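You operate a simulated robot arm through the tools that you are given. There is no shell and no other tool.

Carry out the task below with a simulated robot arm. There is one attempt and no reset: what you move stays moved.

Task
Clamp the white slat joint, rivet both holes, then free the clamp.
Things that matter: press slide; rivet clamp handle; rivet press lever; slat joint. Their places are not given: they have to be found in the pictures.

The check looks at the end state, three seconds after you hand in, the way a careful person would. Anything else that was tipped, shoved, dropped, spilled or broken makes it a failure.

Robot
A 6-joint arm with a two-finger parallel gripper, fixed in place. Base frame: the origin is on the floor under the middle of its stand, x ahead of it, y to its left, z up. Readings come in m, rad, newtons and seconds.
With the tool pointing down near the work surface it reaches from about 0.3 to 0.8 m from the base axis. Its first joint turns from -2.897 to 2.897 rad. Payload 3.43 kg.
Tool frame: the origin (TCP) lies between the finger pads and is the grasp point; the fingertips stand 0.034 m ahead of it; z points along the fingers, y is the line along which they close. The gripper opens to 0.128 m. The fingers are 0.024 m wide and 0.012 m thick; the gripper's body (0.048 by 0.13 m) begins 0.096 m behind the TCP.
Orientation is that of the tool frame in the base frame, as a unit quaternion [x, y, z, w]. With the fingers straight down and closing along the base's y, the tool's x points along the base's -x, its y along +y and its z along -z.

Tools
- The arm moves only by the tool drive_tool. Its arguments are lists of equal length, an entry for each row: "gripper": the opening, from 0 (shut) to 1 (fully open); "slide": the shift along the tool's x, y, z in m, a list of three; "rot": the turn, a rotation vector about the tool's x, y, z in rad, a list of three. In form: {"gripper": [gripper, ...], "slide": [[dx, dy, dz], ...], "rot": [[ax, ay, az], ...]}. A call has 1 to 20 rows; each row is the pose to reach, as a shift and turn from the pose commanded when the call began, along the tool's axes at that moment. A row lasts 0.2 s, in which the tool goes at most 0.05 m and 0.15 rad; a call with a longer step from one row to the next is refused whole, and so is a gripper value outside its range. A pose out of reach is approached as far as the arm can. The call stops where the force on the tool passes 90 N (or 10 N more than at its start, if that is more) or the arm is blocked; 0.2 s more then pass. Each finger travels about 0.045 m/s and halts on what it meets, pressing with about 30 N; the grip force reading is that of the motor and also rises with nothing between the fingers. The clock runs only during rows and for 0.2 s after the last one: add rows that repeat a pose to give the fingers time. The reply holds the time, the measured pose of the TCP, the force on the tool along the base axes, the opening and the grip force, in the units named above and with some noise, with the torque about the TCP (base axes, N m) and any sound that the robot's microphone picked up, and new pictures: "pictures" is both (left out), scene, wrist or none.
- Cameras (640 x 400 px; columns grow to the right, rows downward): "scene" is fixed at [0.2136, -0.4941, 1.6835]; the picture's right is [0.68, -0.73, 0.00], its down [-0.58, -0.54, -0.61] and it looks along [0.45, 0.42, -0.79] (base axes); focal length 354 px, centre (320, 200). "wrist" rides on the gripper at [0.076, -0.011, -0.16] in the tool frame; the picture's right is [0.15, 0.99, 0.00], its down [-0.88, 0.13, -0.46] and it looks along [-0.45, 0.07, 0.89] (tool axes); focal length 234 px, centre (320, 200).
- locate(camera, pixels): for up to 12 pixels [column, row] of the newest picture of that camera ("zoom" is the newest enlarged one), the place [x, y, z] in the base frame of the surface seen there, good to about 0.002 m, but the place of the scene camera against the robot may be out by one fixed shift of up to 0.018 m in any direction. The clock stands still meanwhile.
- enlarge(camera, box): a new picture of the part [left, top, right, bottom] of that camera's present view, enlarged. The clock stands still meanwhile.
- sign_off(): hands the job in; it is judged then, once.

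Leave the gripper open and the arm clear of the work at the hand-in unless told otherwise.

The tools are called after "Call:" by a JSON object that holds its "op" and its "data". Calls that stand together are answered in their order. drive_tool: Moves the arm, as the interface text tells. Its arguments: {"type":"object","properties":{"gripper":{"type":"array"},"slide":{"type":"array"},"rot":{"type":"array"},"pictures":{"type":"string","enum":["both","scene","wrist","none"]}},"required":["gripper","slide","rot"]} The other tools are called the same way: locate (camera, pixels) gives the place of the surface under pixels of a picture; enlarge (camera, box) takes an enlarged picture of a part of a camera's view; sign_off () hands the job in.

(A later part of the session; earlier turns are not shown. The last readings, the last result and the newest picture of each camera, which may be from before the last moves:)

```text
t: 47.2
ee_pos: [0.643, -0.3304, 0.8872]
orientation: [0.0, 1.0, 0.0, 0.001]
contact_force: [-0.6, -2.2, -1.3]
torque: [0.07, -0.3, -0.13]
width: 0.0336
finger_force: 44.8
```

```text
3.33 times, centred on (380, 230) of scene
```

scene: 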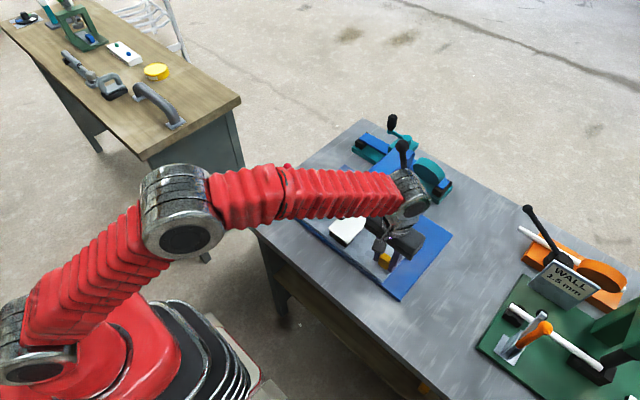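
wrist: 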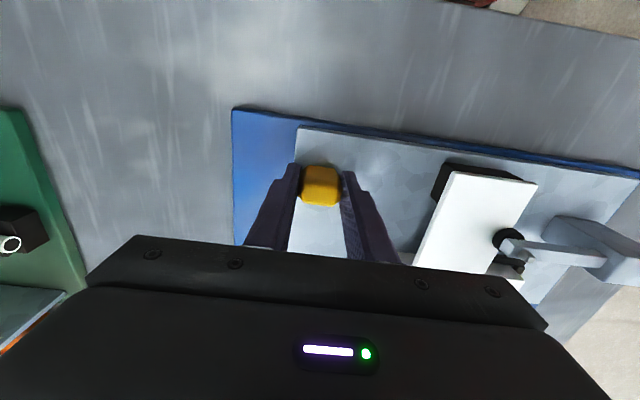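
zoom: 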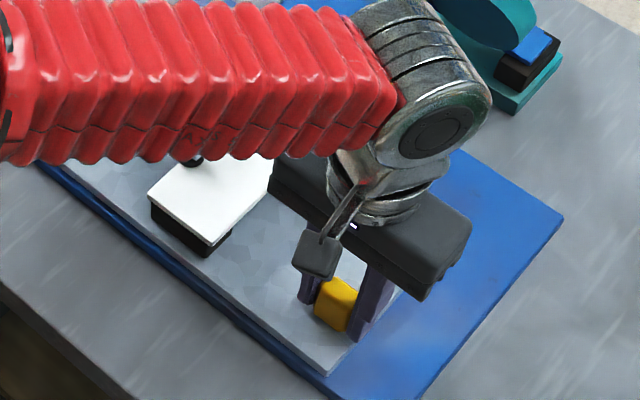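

The knob is gripped (width 0.034). I'll record reference points on the slide and joint, then pull the slide 0.040 m toward -y slowly.

Call:
{"op": "locate", "data": {"camera": "wrist", "pixels": [[297, 130], [455, 175], [534, 185], [320, 175], [511, 240]]}}

Call:
{"op": "drive_tool", "data": {"gripper": [0.15, 0.15, 0.15, 0.15, 0.15, 0.15], "slide": [[0, -0.008, 0], [0, -0.016, 0], [0, -0.024, 0], [0, -0.032, 0], [0, -0.04, 0], [0, -0.04, 0]], "rot": [[0, 0, 0], [0, 0, 0], [0, 0, 0], [0, 0, 0], [0, 0, 0], [0, 0, 0]]}}

```text
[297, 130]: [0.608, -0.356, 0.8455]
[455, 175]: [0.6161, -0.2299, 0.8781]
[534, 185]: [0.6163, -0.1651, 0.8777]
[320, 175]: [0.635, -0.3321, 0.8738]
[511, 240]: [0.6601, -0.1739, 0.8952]
```

```text
t: 48.6
ee_pos: [0.6437, -0.3704, 0.8875]
orientation: [-0.002, 1.0, 0.0, -0.001]
contact_force: [-4.7, 9.2, -6.5]
torque: [-0.19, -0.08, -0.38]
width: 0.0337
finger_force: 44.8
```

scene: 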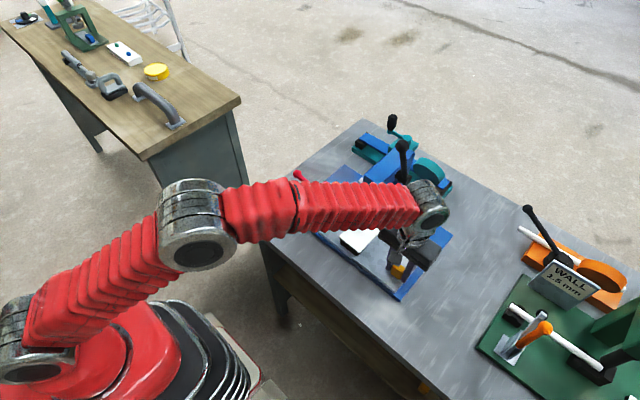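
wrist: 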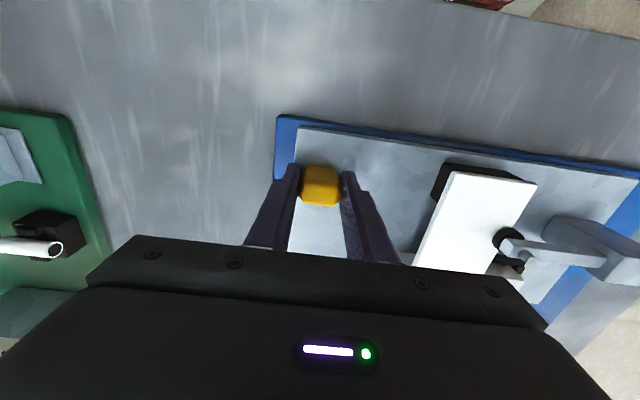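

It moved with about 9 N of friction. I'll check the actual shift with the same reference points.

Call:
{"op": "locate", "data": {"camera": "wrist", "pixels": [[297, 130], [455, 175], [534, 185], [320, 175], [511, 240]]}}

Call:
{"op": "drive_tool", "data": {"gripper": [0.25, 0.4, 0.5, 0.5, 0.5, 0.5, 0.5, 0.5, 0.5, 0.5, 0.5], "slide": [[0, 0, 0], [0, 0, 0], [0, 0, 0], [0, 0, -0.03], [0, 0, -0.07], [0, 0, -0.11], [0.02, 0, -0.15], [0.05, 0.02, -0.18], [0.09, 0.04, -0.2], [0.12, 0.07, -0.22], [0.14, 0.1, -0.235]], "rot": [[0, 0, 0], [0, 0, 0], [0, 0, 0], [0, 0, 0], [0, 0, 0], [0, 0, 0], [0, 0, 0], [0, 0, 0], [0, 0, 0], [0, 0, 0], [0, 0, 0]]}}

Call:
{"op": "enlarge", "data": {"camera": "wrist", "box": [240, 120, 400, 240]}}

Call:
{"op": "enlarge", "data": {"camera": "scene", "box": [340, 180, 410, 240]}}

```text
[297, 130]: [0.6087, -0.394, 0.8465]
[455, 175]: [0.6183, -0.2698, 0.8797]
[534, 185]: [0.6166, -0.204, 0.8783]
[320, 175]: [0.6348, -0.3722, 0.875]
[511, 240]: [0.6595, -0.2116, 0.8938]
```

```text
t: 51.0
ee_pos: [0.5065, -0.2711, 1.1231]
orientation: [0.0, 1.0, 0.0, -0.001]
contact_force: [-1.2, -0.1, 0.5]
torque: [-0.03, 0.05, 0.01]
width: 0.0639
finger_force: 0.1
```

scene: 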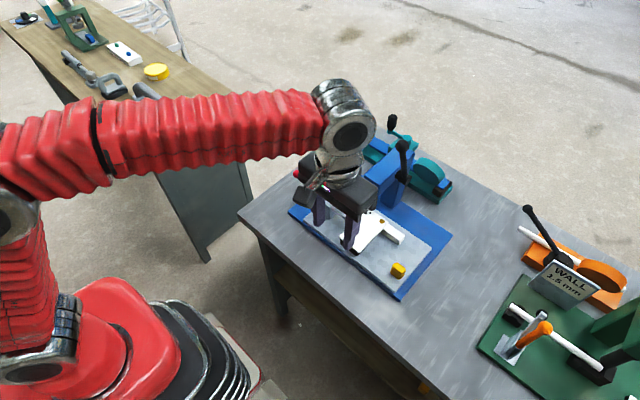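
wrist: 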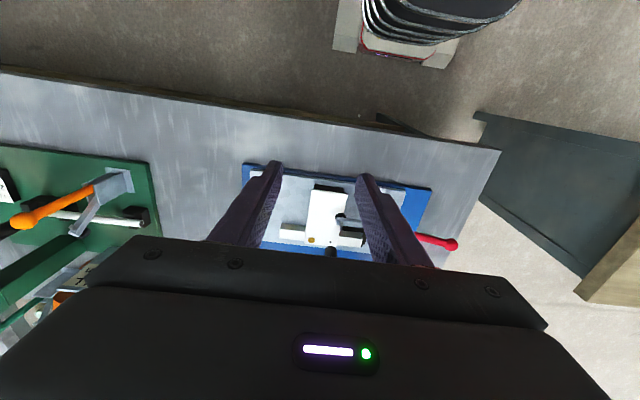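

```text
3.33 times, centred on (320, 180) of wrist
```

zoom: 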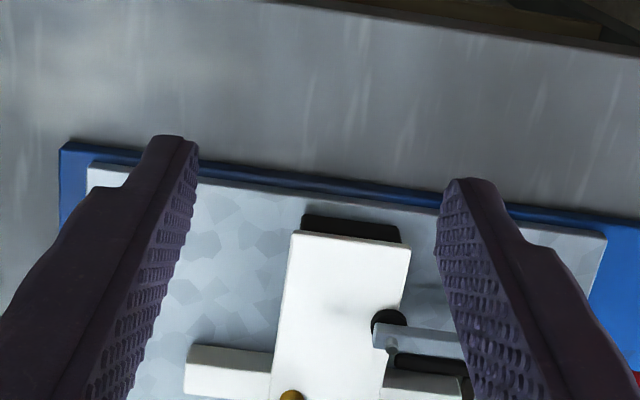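

```text
6.67 times, centred on (375, 210) of scene
```

zoom: 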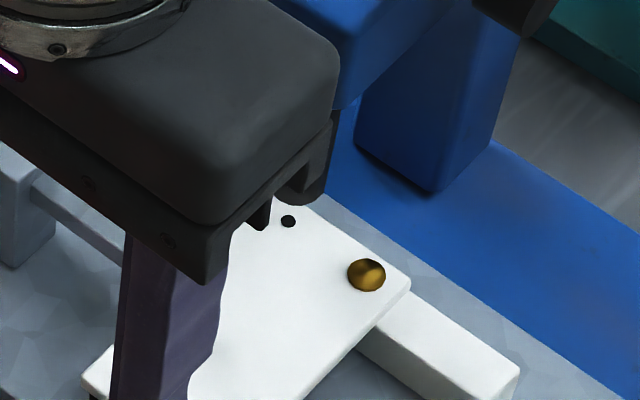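

The measured shift is about 0.039 m. Hole 2 now shows at (288,221) in the scene zoom. I'll locate it, then move the arm aside to see the ram over it.

Call:
{"op": "locate", "data": {"camera": "zoom", "pixels": [[288, 221], [366, 274], [405, 283], [300, 200]]}}

Call:
{"op": "drive_tool", "data": {"gripper": [0.5, 0.5, 0.5, 0.5, 0.5, 0.5], "slide": [[0.01, 0.0, -0.045], [0.04, 0.0, -0.08], [0.07, 0.0, -0.1], [0.09, 0, -0.11], [0.09, 0, -0.11], [0.09, 0, -0.11]], "rot": [[0, 0, 0], [0, 0, 0], [0, 0, 0], [0, -0.1, 0], [0, -0.2, 0], [0, -0.3, 0]]}}

Call:
{"op": "enlarge", "data": {"camera": "scene", "box": [350, 185, 400, 230]}}

Call:
{"op": "enlarge", "data": {"camera": "wrist", "box": [240, 100, 400, 240]}}

```text
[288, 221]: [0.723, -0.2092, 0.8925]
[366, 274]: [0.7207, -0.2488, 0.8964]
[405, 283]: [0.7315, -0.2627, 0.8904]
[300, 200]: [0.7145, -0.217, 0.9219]
```

```text
t: 52.4
ee_pos: [0.4131, -0.2686, 1.2332]
orientation: [0.0, 0.989, 0.0, 0.149]
contact_force: [0.0, 0.6, 0.0]
torque: [0.01, 0.01, 0.0]
width: 0.0642
finger_force: 0.0
```

scene: 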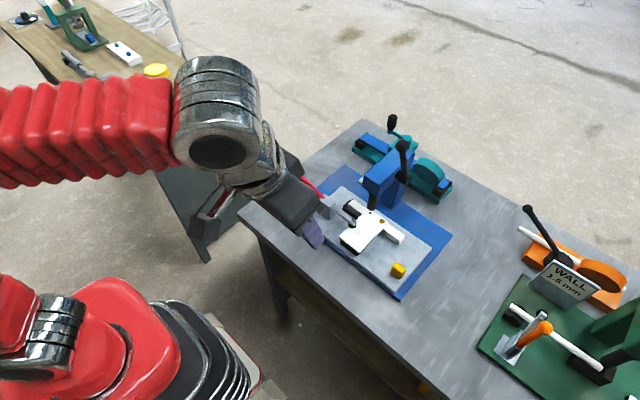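
wrist: 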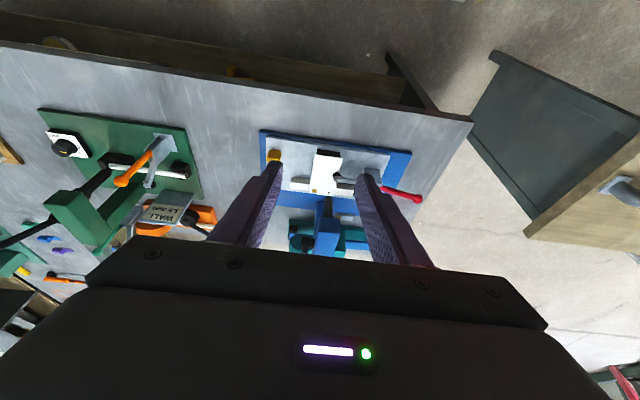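

```text
8.89 times, centred on (375, 208) of scene
```

zoom: 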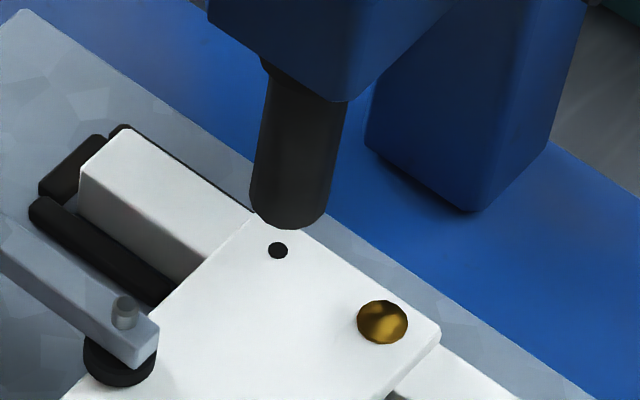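

```text
2.86 times, centred on (320, 170) of wrist
```

zoom: 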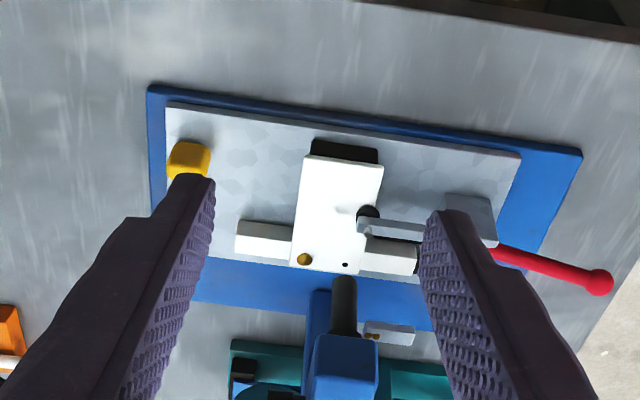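

Hole 2 is now at almost exactly the same pixel (370.3, 213.2) that hole 1 had under the ram (370.2, 213.1), so the alignment is good. Now I'll return to the lever with the 45° tilt, standing off behind the ball at about (0.64, -0.263, 1.2545).

Call:
{"op": "drive_tool", "data": {"gripper": [0.5, 0.5, 0.5, 0.5, 0.5, 0.5, 0.5], "slide": [[-0.037, 0.001, 0.008], [-0.074, 0.002, 0.016], [-0.111, 0.003, 0.024], [-0.148, 0.004, 0.032], [-0.186, 0.005, 0.04], [-0.2231, 0.0056, 0.0467], [-0.2231, 0.0056, 0.0467]], "rot": [[0, -0.081, 0], [0, -0.162, 0], [0, -0.243, 0], [0, -0.324, 0], [0, -0.405, 0], [0, -0.485, 0], [0, -0.485, 0]]}}

Call:
{"op": "enlarge", "data": {"camera": "wrist", "box": [260, 60, 380, 200]}}

```text
t: 54.0
ee_pos: [0.6399, -0.2646, 1.2556]
orientation: [0.0, 0.924, 0.0, 0.383]
contact_force: [0.1, 0.8, 0.2]
torque: [-0.03, -0.01, -0.02]
width: 0.0639
finger_force: 0.1
```

scene: 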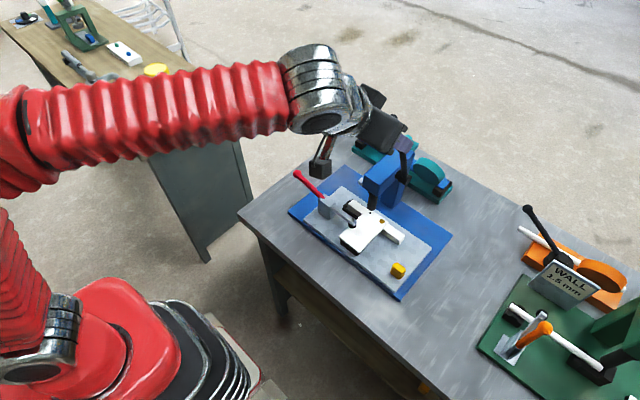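
wrist: 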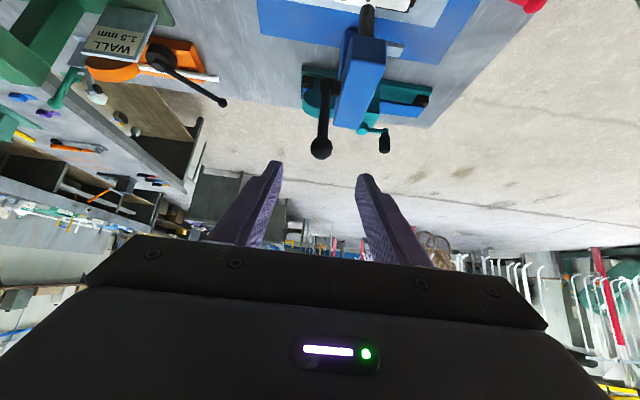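

```text
2.86 times, centred on (320, 130) of wrist
```

zoom: 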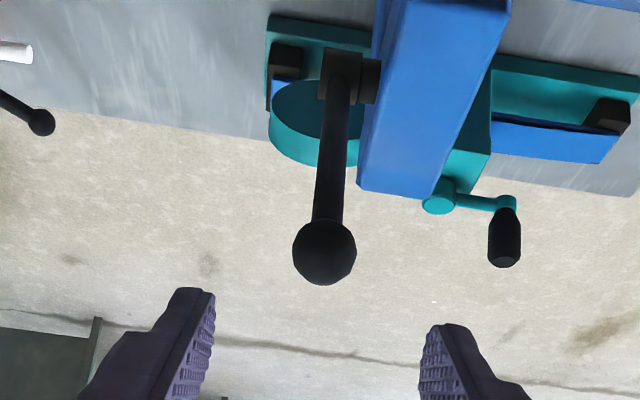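

Call:
{"op": "locate", "data": {"camera": "wrist", "pixels": [[321, 148], [321, 143], [327, 148], [315, 148]]}}

```text
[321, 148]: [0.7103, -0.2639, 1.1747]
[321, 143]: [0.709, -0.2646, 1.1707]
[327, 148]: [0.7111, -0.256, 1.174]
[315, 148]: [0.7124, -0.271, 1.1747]
```

The ball is at about (0.723, -0.263, 1.168), as before. I'll advance 0.12 m and close on it.

Call:
{"op": "drive_tool", "data": {"gripper": [0.5, 0.5, 0.5, 0.5, 0.35, 0.2, 0.15, 0.15, 0.15], "slide": [[0.002, 0.0013, 0.03], [0.002, 0.0013, 0.06], [0.002, 0.0013, 0.09], [0.002, 0.0013, 0.1205], [0.002, 0.0013, 0.1205], [0.002, 0.0013, 0.1205], [0.002, 0.0013, 0.1205], [0.002, 0.0013, 0.1205], [0.002, 0.0013, 0.1205]], "rot": [[0, 0, 0], [0, 0, 0], [0, 0, 0], [0, 0, 0], [0, 0, 0], [0, 0, 0], [0, 0, 0], [0, 0, 0], [0, 0, 0]], "pictures": "wrist"}}

```text
t: 56.0
ee_pos: [0.7241, -0.263, 1.1678]
orientation: [0.0, 0.924, -0.001, 0.382]
contact_force: [3.2, -3.9, -1.3]
torque: [-0.01, -0.31, 0.03]
width: 0.027
finger_force: 45.3
```

wrist: 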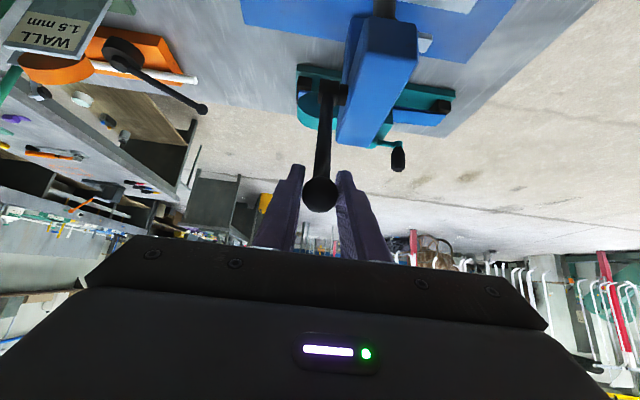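

It is gripped. I'll pull along the arc to 60°.

Call:
{"op": "drive_tool", "data": {"gripper": [0.15, 0.15, 0.15, 0.15, 0.15, 0.15, 0.15, 0.15], "slide": [[0.0134, 0, -0.0056], [0.0259, 0, -0.0095], [0.039, 0, -0.0125], [0.0521, 0, -0.0142], [0.0654, 0, -0.0148], [0.0787, 0, -0.0142], [0.0918, 0, -0.0125], [0.1048, 0, -0.0096]], "rot": [[0, 0, 0], [0, 0, 0], [0, 0, 0], [0, 0, 0], [0, 0, 0], [0, 0, 0], [0, 0, 0], [0, 0, 0]]}}

Call:
{"op": "enlarge", "data": {"camera": "wrist", "box": [290, 40, 430, 210]}}

```text
t: 57.8
ee_pos: [0.6434, -0.2625, 1.1027]
orientation: [-0.001, 0.924, 0.001, 0.382]
contact_force: [-1.0, 2.8, 13.1]
torque: [0.05, -1.22, 0.04]
width: 0.0272
finger_force: 44.6
```

scene: 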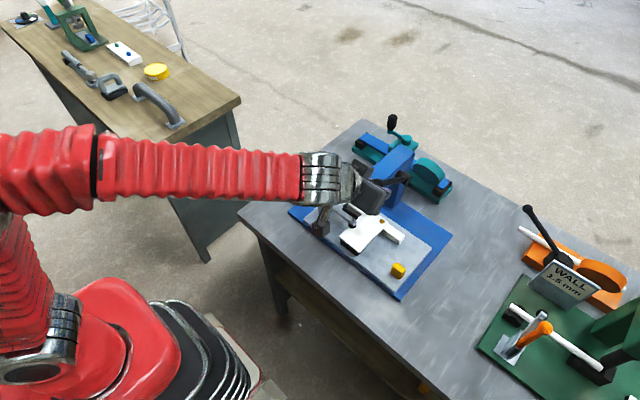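
wrist: 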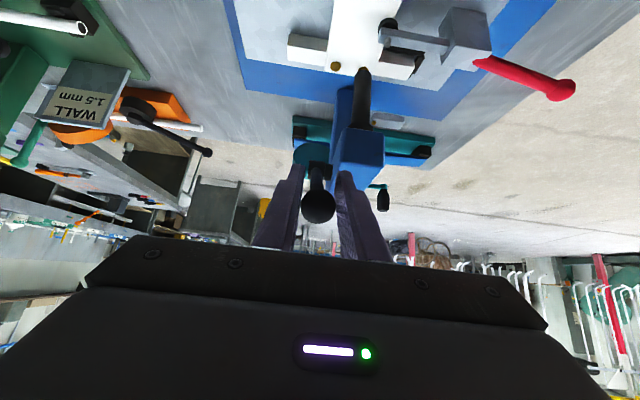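

```text
2.35 times, centred on (360, 125) of wrist
```

zoom: 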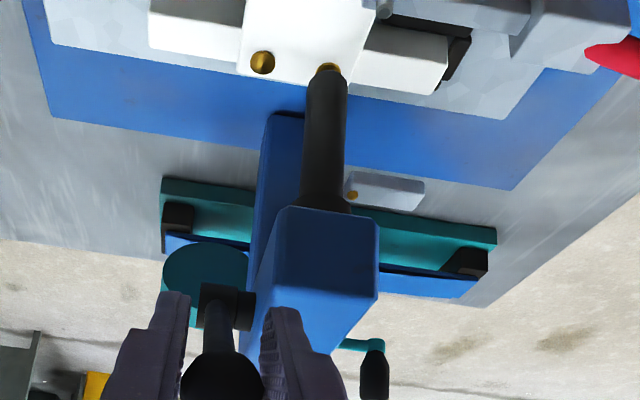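

Rivet 2 is under the ram at hole 2, and the ball has lagged slightly in the pads (lever at about 57°). I'll pull a little further, then finish by pressing from above as before.

Call:
{"op": "drive_tool", "data": {"gripper": [0.15, 0.15, 0.15, 0.15], "slide": [[0.0063, 0, 0.0019], [0.0126, 0, 0.004], [0.0126, 0, 0.004], [0.0126, 0, 0.004]], "rot": [[0, 0, 0], [0, 0, 0], [0, 0, 0], [0, 0, 0]]}}

Call:
{"op": "enlarge", "data": {"camera": "wrist", "box": [290, 40, 430, 230]}}

Call:
{"op": "enlarge", "data": {"camera": "scene", "box": [330, 140, 430, 230]}}

```text
t: 58.8
ee_pos: [0.6355, -0.2625, 1.0902]
orientation: [-0.001, 0.924, 0.0, 0.383]
contact_force: [0.4, 3.4, 10.3]
torque: [-0.05, -1.06, 0.01]
width: 0.0273
finger_force: 44.8
```

scene: 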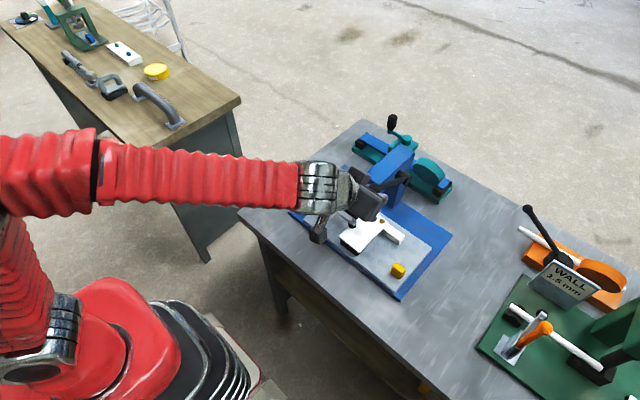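
wrist: 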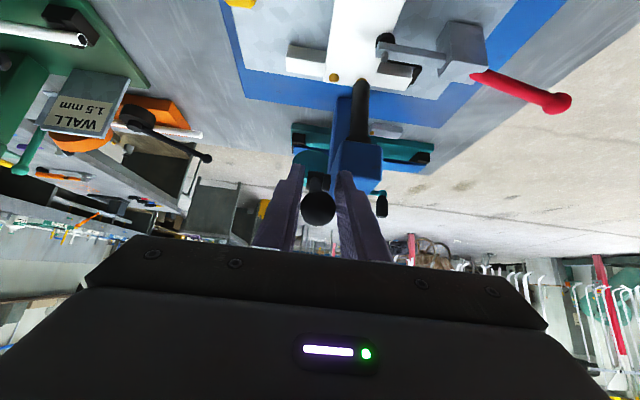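

```text
2.11 times, centred on (360, 135) of wrist
```

zoom: 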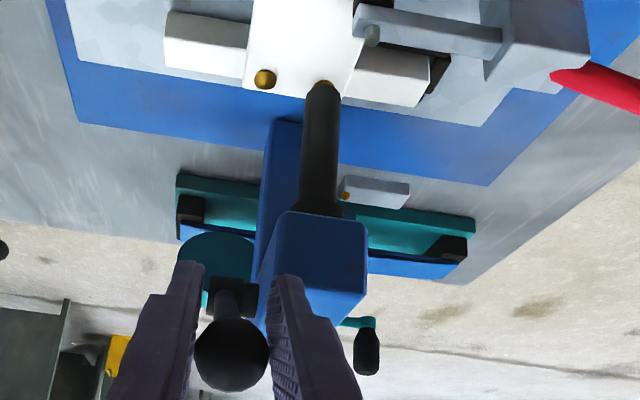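

```text
4.44 times, centred on (380, 185) of scene
```

zoom: 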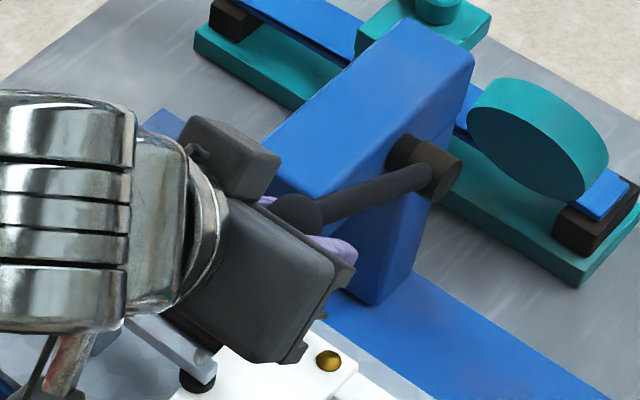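

The ball is still in the pads and the lever is at about 61°. I'll pull a little further and watch the force.

Call:
{"op": "drive_tool", "data": {"gripper": [0.15, 0.15, 0.15, 0.15], "slide": [[0.006, 0, 0.0024], [0.0123, 0, 0.0051], [0.0123, 0, 0.0051], [0.0123, 0, 0.0051]], "rot": [[0, 0, 0], [0, 0, 0], [0, 0, 0], [0, 0, 0]]}}

Call:
{"op": "enlarge", "data": {"camera": "scene", "box": [330, 140, 430, 230]}}

```text
t: 59.8
ee_pos: [0.6317, -0.2623, 1.0783]
orientation: [0.0, 0.924, -0.001, 0.383]
contact_force: [-7.9, 2.3, 14.0]
torque: [-0.1, -1.32, 0.06]
width: 0.0271
finger_force: 44.8
```

scene: 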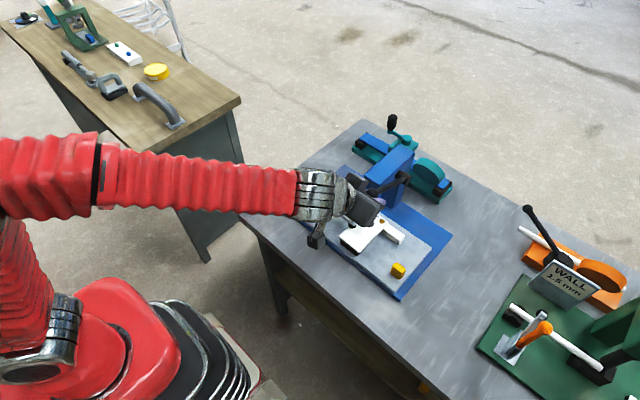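
wrist: 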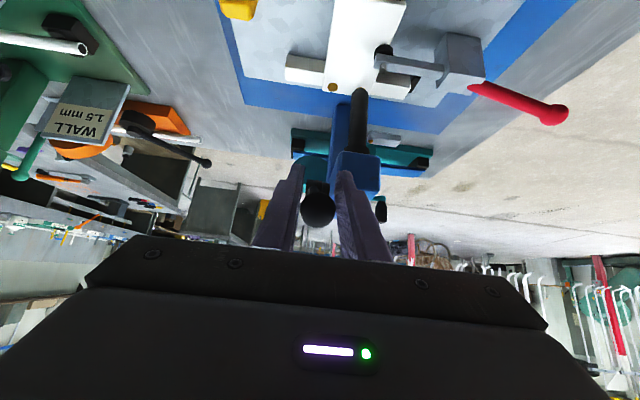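

```text
4.44 times, centred on (380, 185) of scene
```

zoom: 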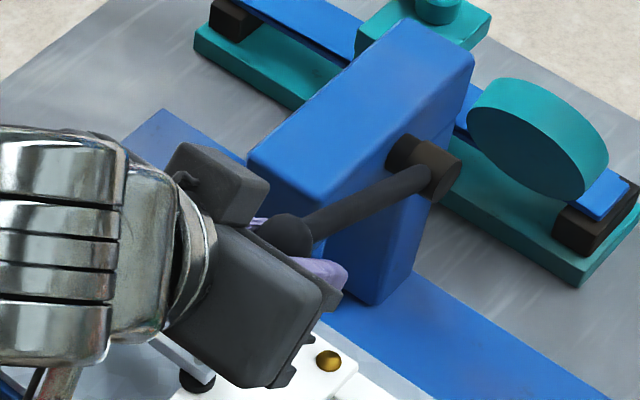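

The lever is near 64.5°. I'll release, back out along the fingers, set the tool vertical with closed fingers, and press the last bit from above.

Call:
{"op": "drive_tool", "data": {"gripper": [0.3, 0.5, 0.5, 0.5, 0.5, 0.5, 0.4, 0.3, 0.2, 0.1, 0.0, 0.0, 0.0], "slide": [[0, 0, 0], [0, 0, 0], [0, 0, -0.04], [0, 0, -0.08], [0, 0, -0.12], [0, 0, -0.15], [-0.006, 0, -0.148], [-0.012, 0, -0.146], [-0.018, 0, -0.144], [-0.024, 0, -0.141], [-0.03, 0, -0.139], [-0.0354, 0, -0.1367], [-0.0354, 0, -0.1367]], "rot": [[0, 0, 0], [0, 0, 0], [0, 0, 0], [0, 0, 0], [0, 0, 0], [0, 0, 0], [0, 0.131, 0], [0, 0.262, 0], [0, 0.393, 0], [0, 0.524, 0], [0, 0.655, 0], [0, 0.785, 0], [0, 0.785, 0]]}}

Call:
{"op": "enlarge", "data": {"camera": "scene", "box": [330, 140, 430, 230]}}

```text
t: 62.6
ee_pos: [0.5609, -0.2638, 1.1998]
orientation: [0.001, 1.0, -0.001, 0.0]
contact_force: [0.7, -0.8, -0.4]
torque: [0.01, 0.03, 0.01]
width: 0.0
finger_force: 29.7
```

scene: 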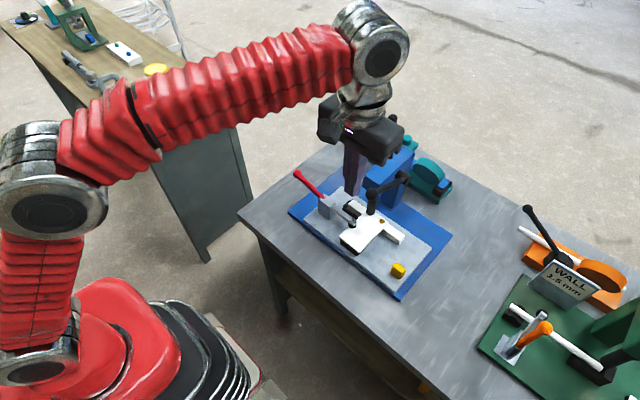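
wrist: 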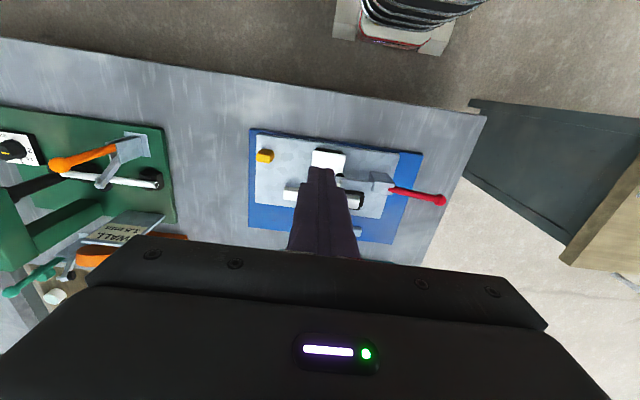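

```text
4.44 times, centred on (380, 185) of scene
```

zoom: 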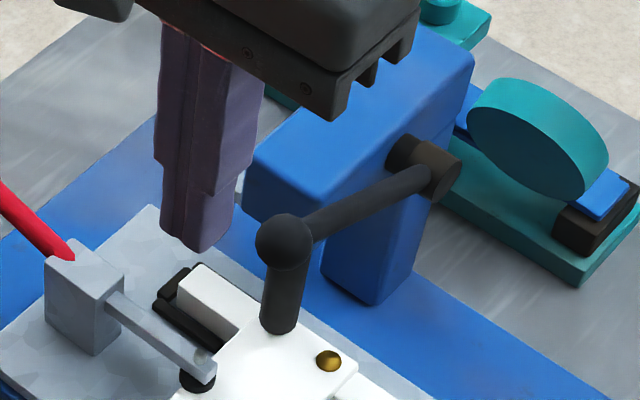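

The ball is at about (0.638, -0.263, 1.090). I'll move over it and press down to the stop, to the same commanded depth as for rivet 1.

Call:
{"op": "drive_tool", "data": {"gripper": [0, 0, 0, 0, 0, 0, 0, 0, 0, 0, 0, 0], "slide": [[-0.03, 0.0005, 0.018], [-0.06, 0.0005, 0.035], [-0.077, 0.0005, 0.045], [-0.077, 0.0005, 0.054], [-0.077, 0.0005, 0.061], [-0.0765, 0.0005, 0.064], [-0.076, 0.0005, 0.067], [-0.0755, 0.0005, 0.07], [-0.0755, 0.0005, 0.072], [-0.0755, 0.0005, 0.074], [-0.0755, 0.0005, 0.075], [-0.0755, 0.0005, 0.075]], "rot": [[0, 0, 0], [0, 0, 0], [0, 0, 0], [0, 0, 0], [0, 0, 0], [0, 0, 0], [0, 0, 0], [0, 0, 0], [0, 0, 0], [0, 0, 0], [0, 0, 0], [0, 0, 0]]}}

Call:
{"op": "enlarge", "data": {"camera": "scene", "box": [330, 140, 430, 230]}}

Call:
{"op": "enlarge", "data": {"camera": "scene", "box": [355, 195, 385, 225]}}

```text
t: 65.2
ee_pos: [0.6357, -0.2631, 1.1337]
orientation: [-0.001, 1.0, -0.004, 0.009]
contact_force: [10.7, -3.5, 75.4]
torque: [-0.18, -0.25, -0.07]
width: 0.0001
finger_force: 29.8
```

scene: 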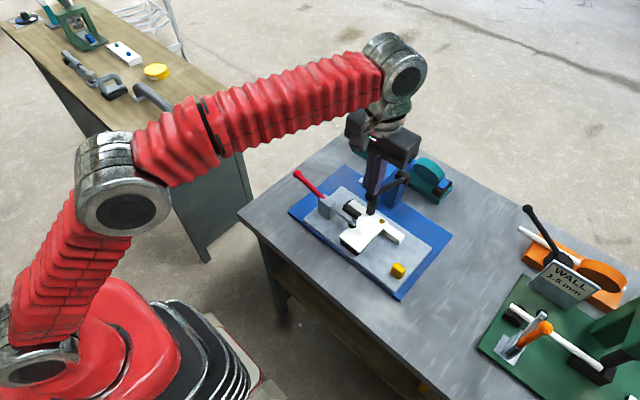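
wrist: 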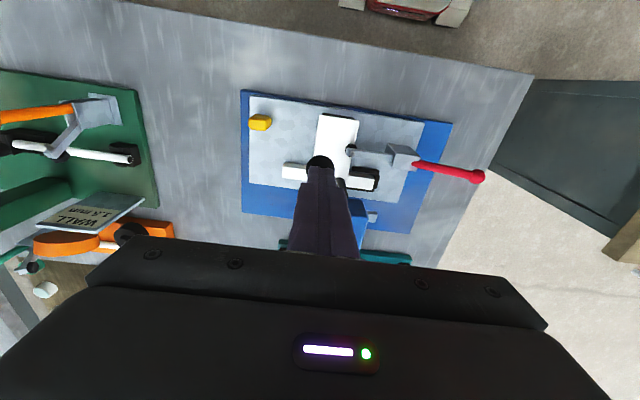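

```text
4.44 times, centred on (380, 185) of scene
```

zoom: 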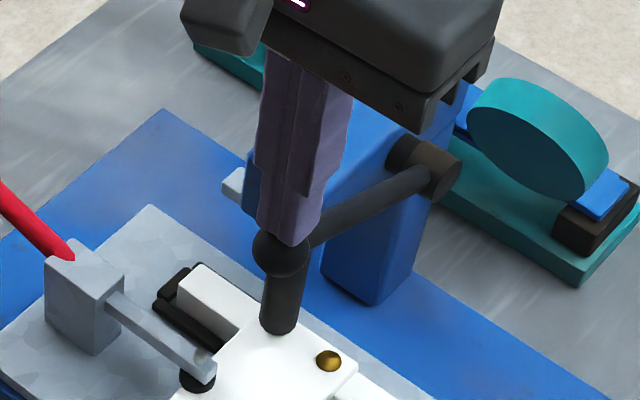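

```text
13.33 times, centred on (370, 210) of scene
```

zoom: 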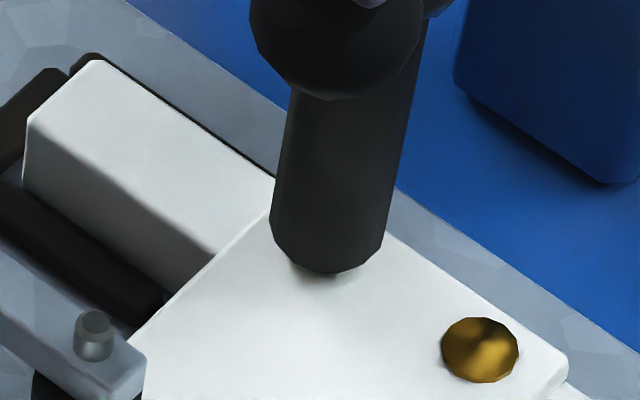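

The lever is at the same end stop (75 N, same pixels), so rivet 2 is pressed. I'll lift off, tilt back to 45° and stand off behind the ball to raise the lever again.

Call:
{"op": "drive_tool", "data": {"gripper": [0, 0, 0.1, 0.2, 0.3, 0.4, 0.5, 0.5, 0.5], "slide": [[0.01, 0, -0.04], [0.04, 0, -0.06], [0.0755, 0, -0.065], [0.077, 0, -0.062], [0.078, 0, -0.059], [0.079, 0, -0.056], [0.08, 0, -0.053], [0.082, 0, -0.05], [0.0835, 0, -0.047]], "rot": [[0, 0, 0], [0, 0, 0], [0, 0, 0], [0, -0.131, 0], [0, -0.262, 0], [0, -0.393, 0], [0, -0.524, 0], [0, -0.655, 0], [0, -0.785, 0]], "pictures": "wrist"}}

Call:
{"op": "locate", "data": {"camera": "wrist", "pixels": [[321, 150], [321, 146], [315, 150], [327, 150]]}}

```text
t: 67.2
ee_pos: [0.5518, -0.263, 1.1689]
orientation: [-0.001, 0.923, -0.001, 0.384]
contact_force: [-0.6, -0.3, 0.1]
torque: [0.03, -0.02, -0.02]
width: 0.0644
finger_force: 0.2
```

wrist: 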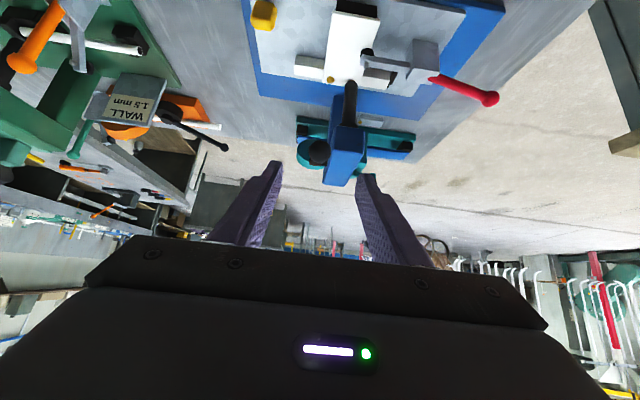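

```text
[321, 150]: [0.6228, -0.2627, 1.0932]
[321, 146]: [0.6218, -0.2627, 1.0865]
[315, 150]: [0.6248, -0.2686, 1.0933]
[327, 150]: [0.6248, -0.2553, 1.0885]
```

The ball is at about (0.637, -0.263, 1.087). I'll advance and grip it, biased a few mm so it does not slip out during the raise.

Call:
{"op": "drive_tool", "data": {"gripper": [0.5, 0.5, 0.5, 0.5, 0.35, 0.2, 0.12, 0.12, 0.12], "slide": [[0.002, 0, 0.03], [0.002, 0, 0.06], [0.002, 0, 0.09], [0.002, 0, 0.118], [0.002, 0, 0.118], [0.002, 0, 0.118], [0.002, 0, 0.118], [0.002, 0, 0.118], [0.002, 0, 0.118]], "rot": [[0, 0, 0], [0, 0, 0], [0, 0, 0], [0, 0, 0], [0, 0, 0], [0, 0, 0], [0, 0, 0], [0, 0, 0], [0, 0, 0]], "pictures": "wrist"}}

```text
t: 69.2
ee_pos: [0.6342, -0.2632, 1.0847]
orientation: [-0.001, 0.924, 0.0, 0.383]
contact_force: [4.0, -7.6, -1.6]
torque: [0.02, 0.02, 0.01]
width: 0.027
finger_force: 45.1
```

wrist: 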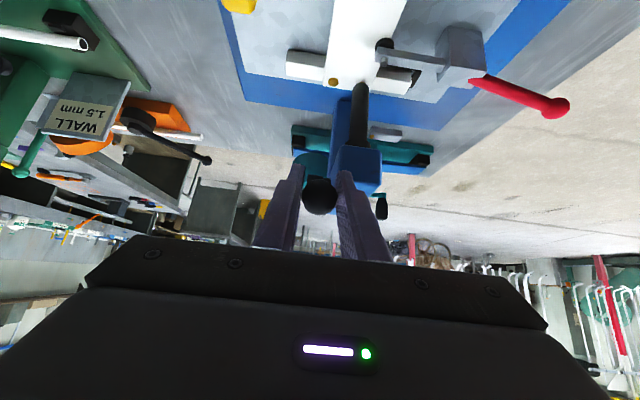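

It is gripped. I'll raise the lever to about 40° first.

Call:
{"op": "drive_tool", "data": {"gripper": [0.12, 0.12, 0.12, 0.12, 0.12, 0.12], "slide": [[-0.008, 0, -0.0028], [-0.0162, 0, -0.0053], [-0.0292, 0, -0.008], [-0.0423, 0, -0.0099], [-0.0556, 0, -0.0103], [-0.0689, 0, -0.0099]], "rot": [[0, 0, 0], [0, 0, 0], [0, 0, 0], [0, 0, 0], [0, 0, 0], [0, 0, 0]], "pictures": "wrist"}}

Call:
{"op": "enlarge", "data": {"camera": "wrist", "box": [270, 40, 430, 230]}}

```text
t: 70.6
ee_pos: [0.6771, -0.262, 1.1422]
orientation: [-0.001, 0.924, 0.0, 0.382]
contact_force: [-9.6, -7.2, -5.8]
torque: [-0.07, 1.12, 0.06]
width: 0.0272
finger_force: 45.0
```

wrist: 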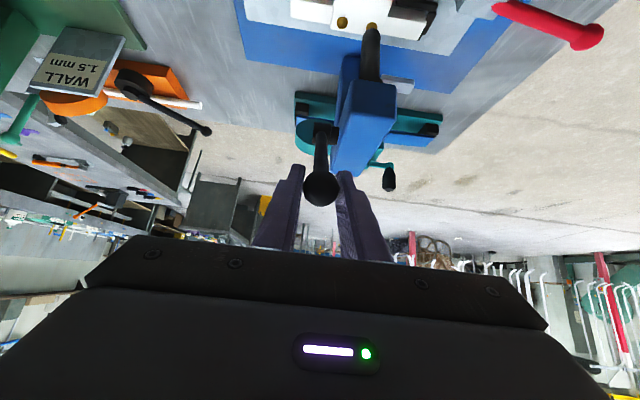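

```text
2.11 times, centred on (350, 135) of wrist
```

zoom: 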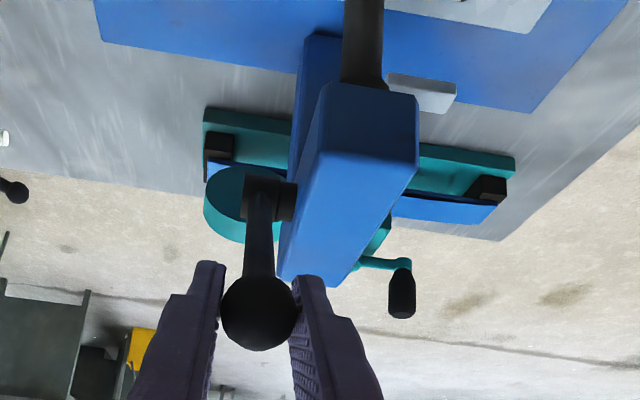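

The lever is at about 42°, the ball is slightly lagging, and both brass rivets are visible in the wrist view (342,22 and 371,27). I'll re-centre the grip and raise the rest of the way to about 19.5°.

Call:
{"op": "drive_tool", "data": {"gripper": [0.25, 0.35, 0.35, 0.25, 0.12, 0.12, 0.12, 0.12, 0.12, 0.12, 0.12, 0.12], "slide": [[0, 0, 0], [0.003, 0, 0], [0.0065, 0, 0], [0.0065, 0, 0], [0.0065, 0, 0], [0.0065, 0, 0], [-0.0142, 0, 0.0021], [-0.0272, 0, 0.005], [-0.0398, 0, 0.009], [-0.0521, 0, 0.0141], [-0.0545, 0, 0.0152], [-0.0545, 0, 0.0152]], "rot": [[0, 0, 0], [0, 0, 0], [0, 0, 0], [0, 0, 0], [0, 0, 0], [0, 0, 0], [0, 0, 0], [0, 0, 0], [0, 0, 0], [0, 0, 0], [0, 0, 0], [0, 0, 0]]}}

Call:
{"op": "enlarge", "data": {"camera": "scene", "box": [335, 170, 405, 230]}}

Call:
{"op": "enlarge", "data": {"camera": "wrist", "box": [270, 40, 430, 230]}}

```text
t: 73.2
ee_pos: [0.7243, -0.2625, 1.171]
orientation: [0.0, 0.924, -0.001, 0.383]
contact_force: [-13.4, -14.1, 3.1]
torque: [-0.03, 1.22, 0.05]
width: 0.0271
finger_force: 45.0
```

scene: 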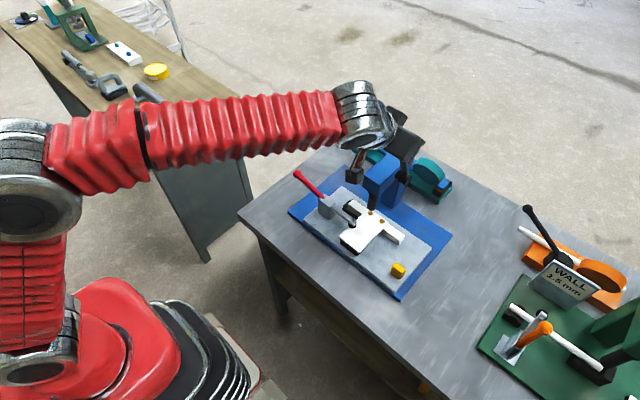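
wrist: 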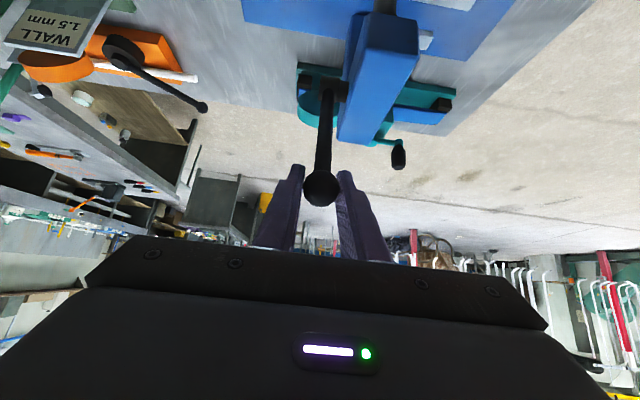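

```text
6.67 times, centred on (370, 200) of scene
```

zoom: 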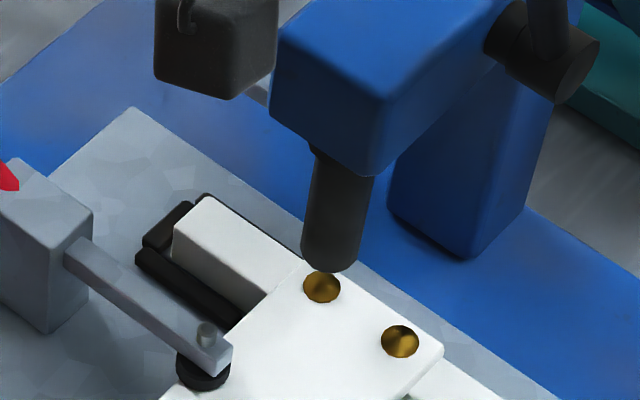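

```text
2.11 times, centred on (350, 135) of wrist
```

zoom: 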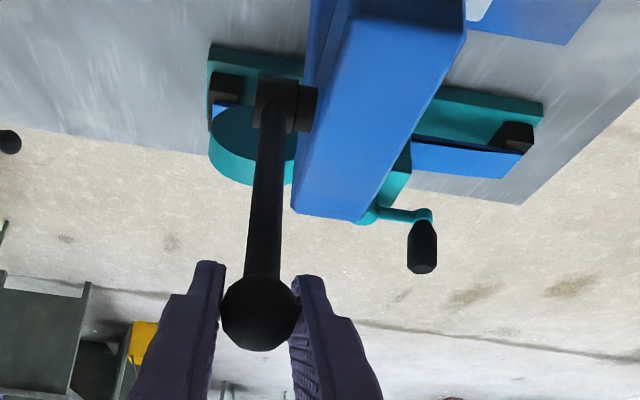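

Both rivets are set with clean brass heads, and the ram is up. The lever is about 2° short of its original stop, so I'll nudge it the last few mm.

Call:
{"op": "drive_tool", "data": {"gripper": [0.12, 0.12, 0.12], "slide": [[-0.003, 0, 0.001], [-0.006, 0, 0.0025], [-0.006, 0, 0.0025]], "rot": [[0, 0, 0], [0, 0, 0], [0, 0, 0]], "pictures": "wrist"}}

Call:
{"op": "locate", "data": {"camera": "wrist", "pixels": [[320, 190], [321, 150], [325, 110]]}}

```text
t: 74.0
ee_pos: [0.731, -0.2618, 1.1733]
orientation: [-0.001, 0.924, 0.0, 0.383]
contact_force: [-12.2, -12.0, 2.5]
torque: [-0.1, 1.11, 0.06]
width: 0.0272
finger_force: 44.9
```

wrist: 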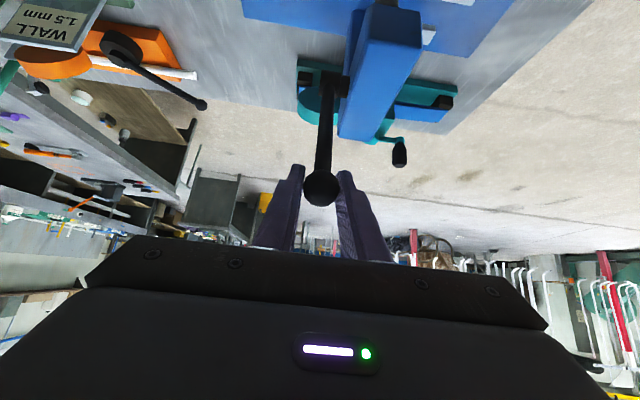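

```text
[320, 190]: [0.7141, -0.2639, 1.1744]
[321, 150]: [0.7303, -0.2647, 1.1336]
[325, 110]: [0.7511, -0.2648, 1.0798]
```

The lever is fully back at its upper stop. Now I'll release the ball, back out and set the tool vertical at about (0.55, -0.20, 1.22), before going to the clamp handle.

Call:
{"op": "drive_tool", "data": {"gripper": [0.3, 0.5, 0.5, 0.5, 0.5, 0.5, 0.5, 0.5, 0.5, 0.5, 0.5, 0.5], "slide": [[0, 0, 0], [0, 0, 0], [0, 0, -0.03], [0, 0, -0.06], [0, 0, -0.09], [0, 0, -0.12], [0.016, 0.01, -0.127], [0.032, 0.02, -0.134], [0.048, 0.031, -0.141], [0.064, 0.041, -0.148], [0.08, 0.052, -0.155], [0.0947, 0.062, -0.1612]], "rot": [[0, 0, 0], [0, 0, 0], [0, 0, 0], [0, 0, 0], [0, 0, 0], [0, 0, 0], [0, 0.131, 0], [0, 0.262, 0], [0, 0.393, 0], [0, 0.524, 0], [0, 0.655, 0], [0, 0.785, 0]]}}

```text
t: 76.6
ee_pos: [0.5498, -0.2005, 1.2193]
orientation: [-0.001, 1.0, -0.001, -0.002]
contact_force: [0.5, 0.7, 0.0]
torque: [-0.02, -0.04, 0.03]
width: 0.064
finger_force: 0.0
```

scene: 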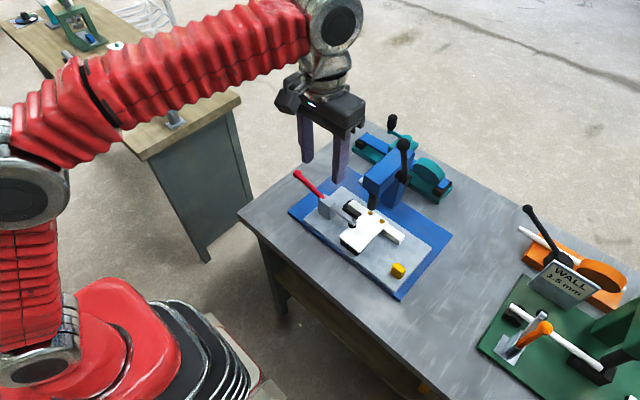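
wrist: 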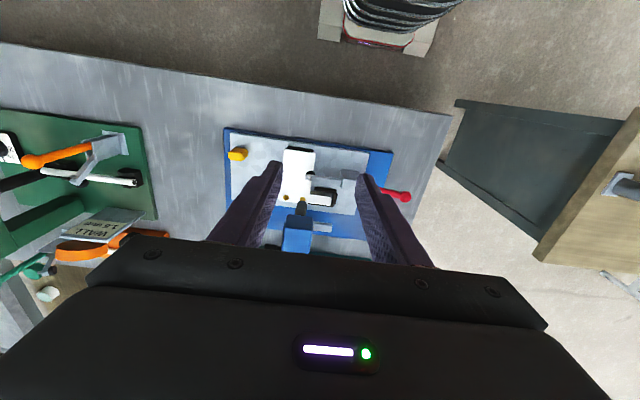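

Now I'll yaw -90° while moving to above the clamp handle ball, about (0.666, 0.00, 1.06).

Call:
{"op": "drive_tool", "data": {"gripper": [0.5, 0.5, 0.5, 0.5, 0.5, 0.5, 0.5, 0.5, 0.5, 0.5, 0.5], "slide": [[-0.0105, 0.0182, 0.0145], [-0.021, 0.0365, 0.029], [-0.0316, 0.0547, 0.0436], [-0.0422, 0.0729, 0.0582], [-0.0527, 0.0911, 0.0727], [-0.0633, 0.1094, 0.0873], [-0.0738, 0.1276, 0.1018], [-0.0844, 0.1458, 0.1164], [-0.0949, 0.164, 0.1309], [-0.1055, 0.1823, 0.1455], [-0.116, 0.2005, 0.16]], "rot": [[0, 0, -0.1428], [0, 0, -0.2856], [0, 0, -0.4284], [0, 0, -0.5712], [0, 0, -0.714], [0, 0, -0.8568], [0, 0, -0.9996], [0, 0, -1.1424], [0, 0, -1.2852], [0, 0, -1.428], [0, 0, -1.5708]]}}

Call:
{"op": "enlarge", "data": {"camera": "wrist", "box": [240, 30, 400, 220]}}

```text
t: 79.0
ee_pos: [0.6662, -0.0025, 1.0593]
orientation: [0.709, -0.705, 0.0, 0.0]
contact_force: [-1.3, -0.1, -0.4]
torque: [-0.01, 0.0, 0.01]
width: 0.0638
finger_force: 0.1
```

scene: 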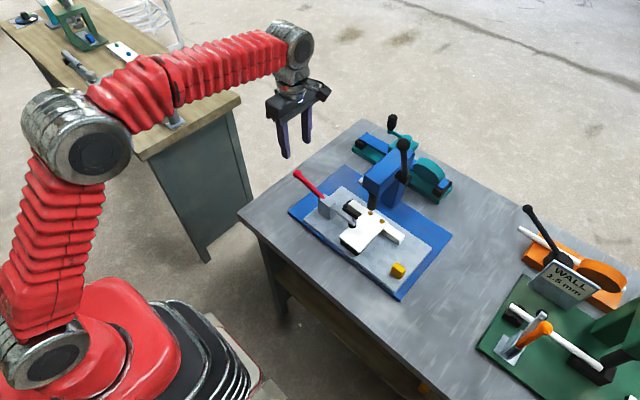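
wrist: 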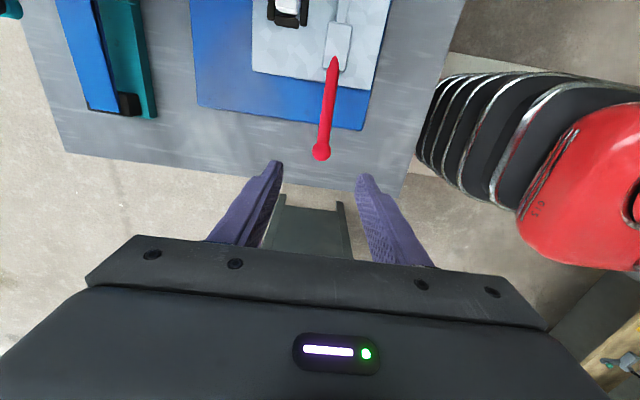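

```text
2.11 times, centred on (320, 125) of wrist
```

zoom: 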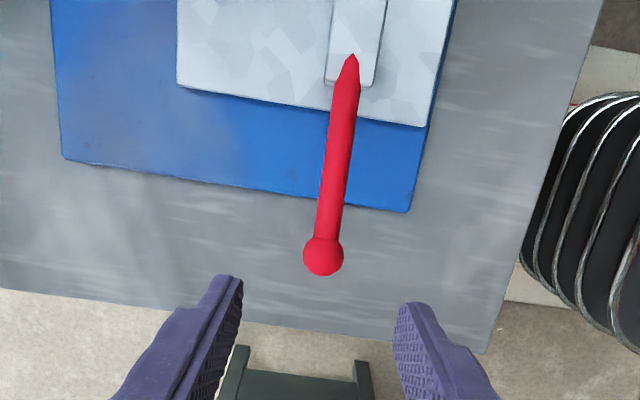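

Call:
{"op": "locate", "data": {"camera": "wrist", "pixels": [[321, 151], [321, 147], [327, 110], [333, 65]]}}

```text
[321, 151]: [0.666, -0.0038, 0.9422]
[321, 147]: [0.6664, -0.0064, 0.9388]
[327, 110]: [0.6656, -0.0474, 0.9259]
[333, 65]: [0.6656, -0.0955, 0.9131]
```

The handle ball centre is about (0.6655, -0.0006, 0.930). I'll descend 0.131 m with the fingers on either side and close.

Call:
{"op": "drive_tool", "data": {"gripper": [0.5, 0.5, 0.5, 0.5, 0.35, 0.2, 0.1, 0.1, 0.1], "slide": [[-0.002, 0.0007, 0.04], [-0.002, 0.0007, 0.08], [-0.002, 0.0007, 0.115], [-0.002, 0.0007, 0.131], [-0.002, 0.0007, 0.131], [-0.002, 0.0007, 0.131], [-0.002, 0.0007, 0.131], [-0.002, 0.0007, 0.131], [-0.002, 0.0007, 0.131]], "rot": [[0, 0, 0], [0, 0, 0], [0, 0, 0], [0, 0, 0], [0, 0, 0], [0, 0, 0], [0, 0, 0], [0, 0, 0], [0, 0, 0]]}}

```text
t: 81.0
ee_pos: [0.6646, 0.0008, 0.9265]
orientation: [-0.707, 0.707, 0.001, 0.0]
contact_force: [-4.5, 0.7, -2.9]
torque: [0.12, -0.03, -0.03]
width: 0.0241
finger_force: 44.6
```

scene: 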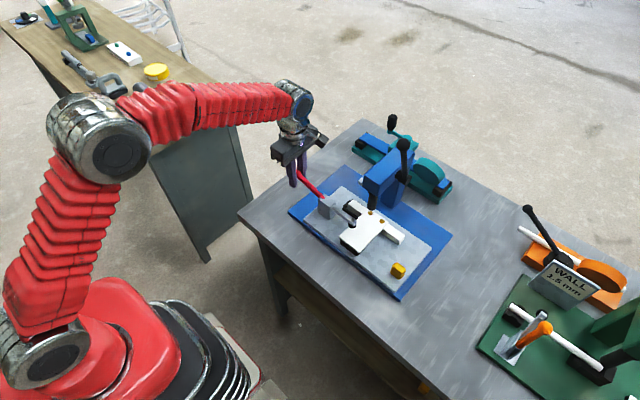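
wrist: 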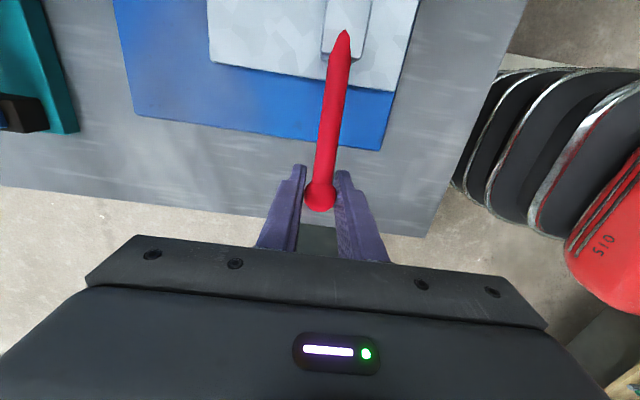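

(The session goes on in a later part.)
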